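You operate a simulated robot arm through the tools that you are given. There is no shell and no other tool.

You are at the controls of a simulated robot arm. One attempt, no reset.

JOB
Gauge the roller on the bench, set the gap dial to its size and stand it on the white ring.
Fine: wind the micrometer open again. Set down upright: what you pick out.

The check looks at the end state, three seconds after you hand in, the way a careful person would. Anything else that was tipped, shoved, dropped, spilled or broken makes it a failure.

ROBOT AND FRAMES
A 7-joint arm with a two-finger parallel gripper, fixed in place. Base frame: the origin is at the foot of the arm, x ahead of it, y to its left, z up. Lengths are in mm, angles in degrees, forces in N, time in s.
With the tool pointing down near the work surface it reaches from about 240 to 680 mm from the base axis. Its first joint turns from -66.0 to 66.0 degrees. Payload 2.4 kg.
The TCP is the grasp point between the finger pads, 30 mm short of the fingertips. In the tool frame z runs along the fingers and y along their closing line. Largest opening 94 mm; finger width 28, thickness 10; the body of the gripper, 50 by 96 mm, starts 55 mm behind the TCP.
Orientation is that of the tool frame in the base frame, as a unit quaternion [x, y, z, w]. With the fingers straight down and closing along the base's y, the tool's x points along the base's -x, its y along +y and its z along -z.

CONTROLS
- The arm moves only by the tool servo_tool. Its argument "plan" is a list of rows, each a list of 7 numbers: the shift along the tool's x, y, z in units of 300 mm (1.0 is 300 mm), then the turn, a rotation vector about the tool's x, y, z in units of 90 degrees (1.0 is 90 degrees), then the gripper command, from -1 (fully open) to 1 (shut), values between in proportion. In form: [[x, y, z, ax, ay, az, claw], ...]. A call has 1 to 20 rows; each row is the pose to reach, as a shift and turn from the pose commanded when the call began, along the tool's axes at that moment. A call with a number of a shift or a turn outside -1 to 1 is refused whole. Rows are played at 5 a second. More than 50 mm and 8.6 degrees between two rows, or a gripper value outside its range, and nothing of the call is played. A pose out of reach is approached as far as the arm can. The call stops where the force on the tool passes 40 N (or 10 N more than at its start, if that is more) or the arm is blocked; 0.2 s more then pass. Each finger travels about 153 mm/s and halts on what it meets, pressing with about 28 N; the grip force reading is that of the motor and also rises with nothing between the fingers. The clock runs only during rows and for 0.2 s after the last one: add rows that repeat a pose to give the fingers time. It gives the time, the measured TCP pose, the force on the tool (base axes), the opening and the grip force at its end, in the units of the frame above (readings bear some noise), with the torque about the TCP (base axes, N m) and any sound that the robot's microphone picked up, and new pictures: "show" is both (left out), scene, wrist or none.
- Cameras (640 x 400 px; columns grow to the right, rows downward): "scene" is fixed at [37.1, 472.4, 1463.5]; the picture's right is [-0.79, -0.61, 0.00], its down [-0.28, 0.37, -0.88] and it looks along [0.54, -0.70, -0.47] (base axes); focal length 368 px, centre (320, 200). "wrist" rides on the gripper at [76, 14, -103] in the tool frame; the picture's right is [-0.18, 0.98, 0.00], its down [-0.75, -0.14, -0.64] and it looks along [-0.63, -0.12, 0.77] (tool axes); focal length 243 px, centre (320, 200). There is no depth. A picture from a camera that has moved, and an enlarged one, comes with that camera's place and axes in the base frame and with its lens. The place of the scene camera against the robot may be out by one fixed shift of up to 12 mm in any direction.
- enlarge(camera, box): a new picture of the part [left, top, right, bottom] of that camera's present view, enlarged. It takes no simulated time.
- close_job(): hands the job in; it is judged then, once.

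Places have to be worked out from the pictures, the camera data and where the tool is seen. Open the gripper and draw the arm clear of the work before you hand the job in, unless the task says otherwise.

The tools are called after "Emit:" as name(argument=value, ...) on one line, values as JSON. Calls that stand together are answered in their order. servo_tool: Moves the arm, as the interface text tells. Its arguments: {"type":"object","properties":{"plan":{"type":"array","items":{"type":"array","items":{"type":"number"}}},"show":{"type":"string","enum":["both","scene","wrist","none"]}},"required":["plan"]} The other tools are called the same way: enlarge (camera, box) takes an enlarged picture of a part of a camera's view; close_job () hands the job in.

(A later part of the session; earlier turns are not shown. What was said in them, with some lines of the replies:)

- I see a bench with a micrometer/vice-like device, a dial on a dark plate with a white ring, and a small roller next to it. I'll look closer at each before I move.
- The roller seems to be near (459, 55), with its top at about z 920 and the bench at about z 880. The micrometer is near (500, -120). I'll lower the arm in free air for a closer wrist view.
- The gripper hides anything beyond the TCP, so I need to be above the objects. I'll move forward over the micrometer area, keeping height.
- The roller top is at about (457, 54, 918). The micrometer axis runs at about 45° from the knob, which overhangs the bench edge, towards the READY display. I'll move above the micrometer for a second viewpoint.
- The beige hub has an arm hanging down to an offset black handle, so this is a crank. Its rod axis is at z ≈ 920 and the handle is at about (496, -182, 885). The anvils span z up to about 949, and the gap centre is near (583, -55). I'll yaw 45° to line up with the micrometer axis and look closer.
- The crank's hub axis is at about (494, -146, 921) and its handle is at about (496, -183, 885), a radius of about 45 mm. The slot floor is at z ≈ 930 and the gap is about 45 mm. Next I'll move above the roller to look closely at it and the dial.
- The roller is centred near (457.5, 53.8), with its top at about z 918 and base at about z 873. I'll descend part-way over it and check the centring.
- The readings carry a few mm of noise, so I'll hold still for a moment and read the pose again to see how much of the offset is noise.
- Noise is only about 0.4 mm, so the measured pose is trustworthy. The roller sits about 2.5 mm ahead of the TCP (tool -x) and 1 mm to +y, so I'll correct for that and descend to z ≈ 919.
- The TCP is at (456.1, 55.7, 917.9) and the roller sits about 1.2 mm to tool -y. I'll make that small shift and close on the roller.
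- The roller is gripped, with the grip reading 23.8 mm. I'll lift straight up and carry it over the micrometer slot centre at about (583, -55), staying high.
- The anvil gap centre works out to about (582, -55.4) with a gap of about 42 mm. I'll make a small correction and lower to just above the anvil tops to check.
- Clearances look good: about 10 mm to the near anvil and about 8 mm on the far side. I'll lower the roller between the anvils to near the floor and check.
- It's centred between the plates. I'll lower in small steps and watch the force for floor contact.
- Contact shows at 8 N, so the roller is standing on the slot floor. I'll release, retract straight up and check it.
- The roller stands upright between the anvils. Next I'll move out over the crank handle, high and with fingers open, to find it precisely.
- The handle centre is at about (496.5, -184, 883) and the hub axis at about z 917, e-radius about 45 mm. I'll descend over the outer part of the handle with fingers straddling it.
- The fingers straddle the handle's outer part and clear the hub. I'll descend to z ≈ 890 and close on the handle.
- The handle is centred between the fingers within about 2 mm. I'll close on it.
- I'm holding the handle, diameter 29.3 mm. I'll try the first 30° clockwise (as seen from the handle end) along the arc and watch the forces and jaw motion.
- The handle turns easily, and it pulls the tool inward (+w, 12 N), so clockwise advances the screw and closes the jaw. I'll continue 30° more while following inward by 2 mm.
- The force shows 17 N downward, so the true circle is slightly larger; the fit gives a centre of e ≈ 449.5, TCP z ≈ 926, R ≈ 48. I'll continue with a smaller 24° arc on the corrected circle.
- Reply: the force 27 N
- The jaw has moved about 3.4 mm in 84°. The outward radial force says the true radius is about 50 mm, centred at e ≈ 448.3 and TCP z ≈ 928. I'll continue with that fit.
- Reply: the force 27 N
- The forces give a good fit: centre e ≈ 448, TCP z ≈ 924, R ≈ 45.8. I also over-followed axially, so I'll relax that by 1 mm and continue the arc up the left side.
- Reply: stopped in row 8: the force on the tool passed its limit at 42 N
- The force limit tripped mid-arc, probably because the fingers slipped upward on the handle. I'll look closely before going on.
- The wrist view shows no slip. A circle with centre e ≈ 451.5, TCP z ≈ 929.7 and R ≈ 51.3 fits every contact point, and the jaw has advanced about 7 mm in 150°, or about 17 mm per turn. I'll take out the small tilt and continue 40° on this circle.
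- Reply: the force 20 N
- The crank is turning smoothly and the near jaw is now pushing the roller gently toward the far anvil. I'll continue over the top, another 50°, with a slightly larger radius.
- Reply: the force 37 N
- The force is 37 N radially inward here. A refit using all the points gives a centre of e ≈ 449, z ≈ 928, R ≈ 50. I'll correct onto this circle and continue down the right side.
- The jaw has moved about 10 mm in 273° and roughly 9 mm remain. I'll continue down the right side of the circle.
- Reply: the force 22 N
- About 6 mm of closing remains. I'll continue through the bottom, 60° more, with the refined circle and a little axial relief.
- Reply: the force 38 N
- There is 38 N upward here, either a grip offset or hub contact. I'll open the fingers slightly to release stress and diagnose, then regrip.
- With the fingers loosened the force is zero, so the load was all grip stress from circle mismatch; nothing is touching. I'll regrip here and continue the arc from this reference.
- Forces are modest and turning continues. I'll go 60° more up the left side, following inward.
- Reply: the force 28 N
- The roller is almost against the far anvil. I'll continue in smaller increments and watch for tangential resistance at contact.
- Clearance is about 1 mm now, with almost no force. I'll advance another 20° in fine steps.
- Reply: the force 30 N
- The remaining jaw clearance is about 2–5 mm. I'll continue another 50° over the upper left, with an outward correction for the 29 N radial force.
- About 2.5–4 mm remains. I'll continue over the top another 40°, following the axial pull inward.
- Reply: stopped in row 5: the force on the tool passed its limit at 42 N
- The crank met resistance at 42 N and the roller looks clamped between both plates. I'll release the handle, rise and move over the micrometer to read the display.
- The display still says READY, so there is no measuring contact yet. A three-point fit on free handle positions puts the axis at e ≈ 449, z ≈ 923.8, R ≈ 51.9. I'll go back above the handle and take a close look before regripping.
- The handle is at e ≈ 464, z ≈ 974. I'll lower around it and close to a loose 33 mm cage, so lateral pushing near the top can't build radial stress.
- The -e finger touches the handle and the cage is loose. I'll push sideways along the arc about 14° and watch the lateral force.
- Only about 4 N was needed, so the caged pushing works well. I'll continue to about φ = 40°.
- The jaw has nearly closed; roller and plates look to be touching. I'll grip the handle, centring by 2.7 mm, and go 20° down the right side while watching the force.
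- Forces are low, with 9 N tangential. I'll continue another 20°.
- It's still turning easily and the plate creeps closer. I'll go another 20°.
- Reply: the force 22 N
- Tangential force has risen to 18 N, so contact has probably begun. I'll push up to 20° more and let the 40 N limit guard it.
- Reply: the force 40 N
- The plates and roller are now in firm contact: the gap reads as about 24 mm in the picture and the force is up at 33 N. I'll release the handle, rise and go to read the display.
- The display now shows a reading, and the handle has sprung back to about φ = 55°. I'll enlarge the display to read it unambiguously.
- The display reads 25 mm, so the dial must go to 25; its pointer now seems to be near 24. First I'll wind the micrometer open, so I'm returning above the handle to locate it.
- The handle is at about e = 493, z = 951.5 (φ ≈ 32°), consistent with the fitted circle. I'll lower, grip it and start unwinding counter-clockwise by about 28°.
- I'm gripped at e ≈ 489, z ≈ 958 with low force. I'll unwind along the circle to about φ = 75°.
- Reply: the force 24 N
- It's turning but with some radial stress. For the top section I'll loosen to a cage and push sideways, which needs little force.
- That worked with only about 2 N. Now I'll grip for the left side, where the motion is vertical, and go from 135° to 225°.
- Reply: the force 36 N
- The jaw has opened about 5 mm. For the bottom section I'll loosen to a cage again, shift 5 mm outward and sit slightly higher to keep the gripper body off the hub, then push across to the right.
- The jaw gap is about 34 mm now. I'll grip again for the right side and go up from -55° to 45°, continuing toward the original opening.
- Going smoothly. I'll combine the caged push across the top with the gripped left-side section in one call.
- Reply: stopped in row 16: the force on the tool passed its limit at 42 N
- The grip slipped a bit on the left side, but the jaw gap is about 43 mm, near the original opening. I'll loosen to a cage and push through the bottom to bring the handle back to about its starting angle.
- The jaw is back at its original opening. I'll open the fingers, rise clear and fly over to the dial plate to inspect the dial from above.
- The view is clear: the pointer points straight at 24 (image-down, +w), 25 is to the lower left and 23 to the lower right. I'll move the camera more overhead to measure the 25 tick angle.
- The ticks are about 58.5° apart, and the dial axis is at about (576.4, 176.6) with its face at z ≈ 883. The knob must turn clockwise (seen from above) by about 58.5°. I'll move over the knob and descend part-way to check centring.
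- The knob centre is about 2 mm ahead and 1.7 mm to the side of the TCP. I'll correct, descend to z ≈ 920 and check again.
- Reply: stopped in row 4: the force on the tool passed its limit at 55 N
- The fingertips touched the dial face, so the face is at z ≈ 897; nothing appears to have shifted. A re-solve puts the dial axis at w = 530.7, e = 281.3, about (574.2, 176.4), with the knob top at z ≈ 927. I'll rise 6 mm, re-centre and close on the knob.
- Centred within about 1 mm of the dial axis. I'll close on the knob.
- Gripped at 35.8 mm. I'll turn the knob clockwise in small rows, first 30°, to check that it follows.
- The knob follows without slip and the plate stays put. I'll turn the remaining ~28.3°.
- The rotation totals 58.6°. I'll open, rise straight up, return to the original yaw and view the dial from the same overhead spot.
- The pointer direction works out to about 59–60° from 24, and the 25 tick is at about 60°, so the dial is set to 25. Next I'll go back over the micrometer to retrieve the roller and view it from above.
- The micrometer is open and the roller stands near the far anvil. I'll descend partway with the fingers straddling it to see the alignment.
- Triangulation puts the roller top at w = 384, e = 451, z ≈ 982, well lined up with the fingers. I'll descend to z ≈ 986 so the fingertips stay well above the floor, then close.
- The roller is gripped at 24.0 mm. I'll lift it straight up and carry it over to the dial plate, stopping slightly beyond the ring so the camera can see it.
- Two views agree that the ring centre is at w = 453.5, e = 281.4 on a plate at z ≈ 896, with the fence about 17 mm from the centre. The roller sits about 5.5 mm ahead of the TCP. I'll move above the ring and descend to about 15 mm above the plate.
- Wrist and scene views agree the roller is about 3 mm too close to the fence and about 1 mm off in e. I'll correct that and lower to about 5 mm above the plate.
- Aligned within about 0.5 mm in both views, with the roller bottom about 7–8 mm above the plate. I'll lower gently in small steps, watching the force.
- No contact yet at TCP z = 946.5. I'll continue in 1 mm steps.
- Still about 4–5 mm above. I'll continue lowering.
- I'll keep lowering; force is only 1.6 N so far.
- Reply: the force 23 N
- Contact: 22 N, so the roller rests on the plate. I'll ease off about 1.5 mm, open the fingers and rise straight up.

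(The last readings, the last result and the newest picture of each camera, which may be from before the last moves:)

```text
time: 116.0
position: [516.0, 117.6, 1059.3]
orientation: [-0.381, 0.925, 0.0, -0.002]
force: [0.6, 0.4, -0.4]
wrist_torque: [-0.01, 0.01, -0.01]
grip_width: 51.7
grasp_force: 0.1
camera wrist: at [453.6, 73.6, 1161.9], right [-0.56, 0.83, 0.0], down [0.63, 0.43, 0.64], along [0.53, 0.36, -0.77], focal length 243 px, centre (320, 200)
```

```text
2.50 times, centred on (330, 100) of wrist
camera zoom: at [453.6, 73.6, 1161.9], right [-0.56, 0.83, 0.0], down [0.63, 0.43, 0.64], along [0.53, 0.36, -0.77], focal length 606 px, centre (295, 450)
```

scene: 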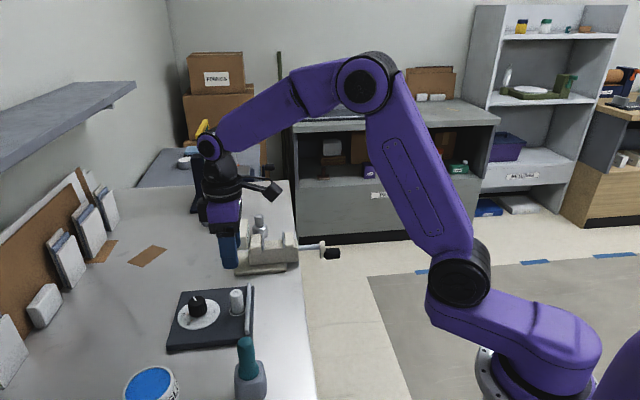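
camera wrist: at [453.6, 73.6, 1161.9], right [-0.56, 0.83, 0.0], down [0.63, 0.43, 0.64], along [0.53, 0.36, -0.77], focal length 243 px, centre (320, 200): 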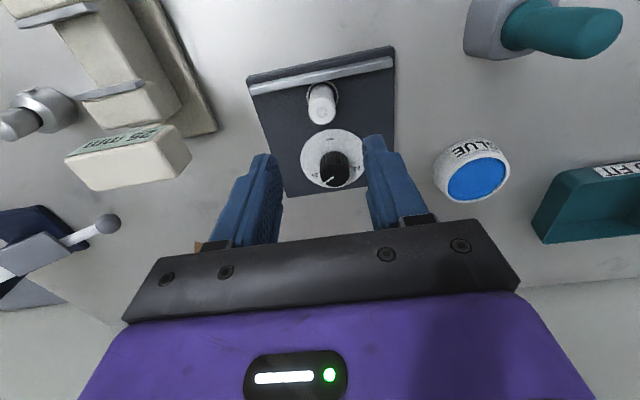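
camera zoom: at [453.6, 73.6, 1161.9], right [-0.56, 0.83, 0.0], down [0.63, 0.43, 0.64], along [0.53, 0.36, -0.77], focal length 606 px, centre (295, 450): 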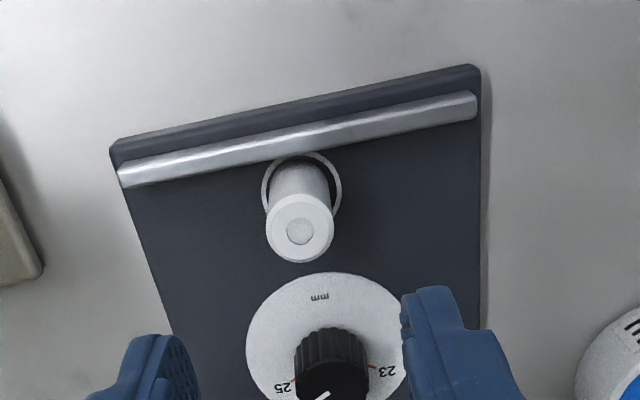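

The roller stands upright inside the white ring, clear of the fence, and the dial still points at 25. I'll open the gripper fully and retreat up and away from the work.

Emit:
servo_tool(plan=[[0, 0, -0.1, 0, 0, 0, -0.5], [0, 0, -0.24, 0, 0, 0, -1], [0, 0, -0.38, 0, 0, 0, -1], [0.1, 0, -0.45, 0, 0, 0, -1], [0.22, 0, -0.5, 0, 0, 0, -1], [0.34, -0.05, -0.55, 0, 0, 0, -1], [0.45, -0.1, -0.6, 0, 0, 0, -1], [0.5, -0.12, -0.62, 0, 0, 0, -1], [0.5, -0.12, -0.62, 0, 0, 0, -1]])

Emit:
enlarge(camera="scene", box=[150, 200, 350, 350])

Emit:
enlarge(camera="scene", box=[150, 270, 270, 350])

```text
time: 118.0
position: [433.6, -12.8, 1244.6]
orientation: [-0.381, 0.925, 0.0, -0.001]
force: [0.0, 1.0, -0.2]
wrist_torque: [-0.03, 0.01, -0.03]
grip_width: 94.2
grasp_force: 0.0
camera wrist: at [370.7, -57.1, 1347.6], right [-0.56, 0.83, 0.0], down [0.63, 0.43, 0.64], along [0.53, 0.36, -0.77], focal length 243 px, centre (320, 200)
```

scene: 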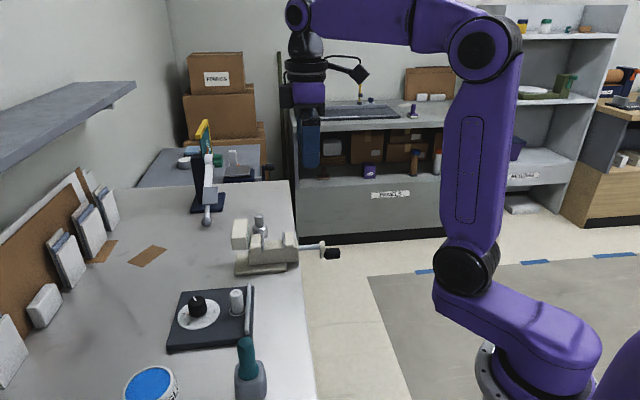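
wrist: 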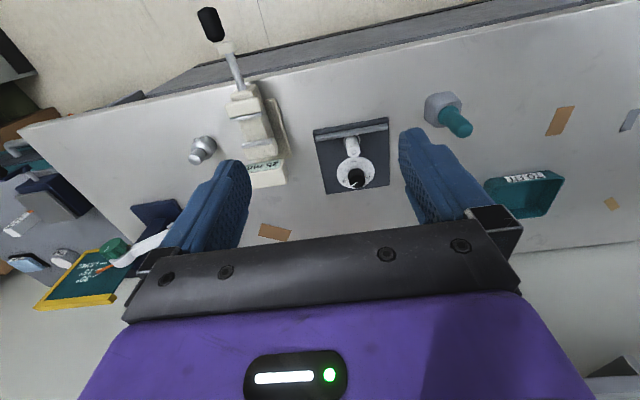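

```text
2.67 times, centred on (250, 275) of scene
camera zoom: at [37.1, 472.4, 1463.5], right [-0.79, -0.61, 0.0], down [-0.28, 0.37, -0.88], along [0.54, -0.7, -0.47], focal length 981 px, centre (507, 0)
```

zoom: 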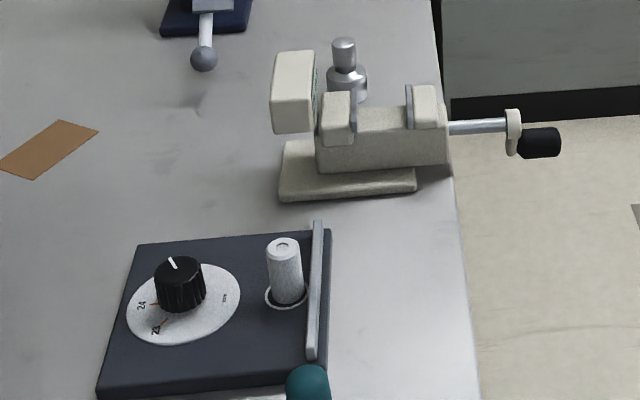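

```text
5.00 times, centred on (210, 310) of scene
camera zoom: at [37.1, 472.4, 1463.5], right [-0.79, -0.61, 0.0], down [-0.28, 0.37, -0.88], along [0.54, -0.7, -0.47], focal length 1840 px, centre (870, -350)
```

zoom: 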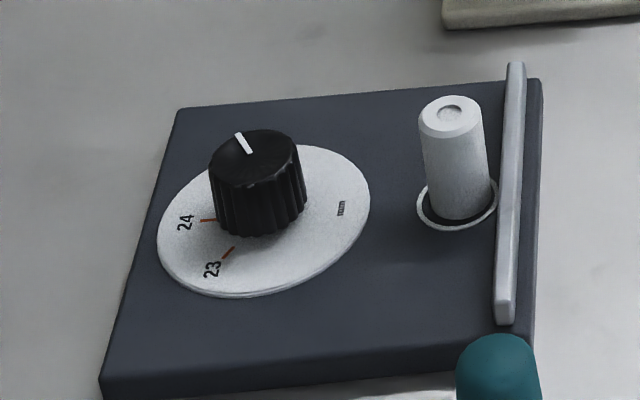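

The roller is upright on the white ring, the dial is at 25, the micrometer is wound open with its crank back where it started, and nothing else has moved. The gripper is open and the arm is clear, so I'm handing in the job.

Emit:
close_job()

```text
The job is handed in.
```

The job is handed in: the roller measured 25 mm, the gap dial is set to 25, and the roller is standing upright on the white ring.

- **Gauging:** I stood the roller between the micrometer jaws and wound them closed until the display read 25 mm. I then wound the jaws back to their original opening, with the crank at about its starting angle.
- **Dial:** The knob went from 24 to 25. The pointer looks within about 1–2° of the 25 mark.
- **Placement:** The roller is inside the ring and clear of the fence. It may sit about 2 mm off centre.
- **Contact to note:** While I was lowering onto the dial knob, the fingertips touched the dial face and the arm stopped at 55 N. The plate did not shift and I saw no damage in the pictures.

The gripper is open and the arm is drawn clear. In the last pictures, nothing else on the bench had moved.
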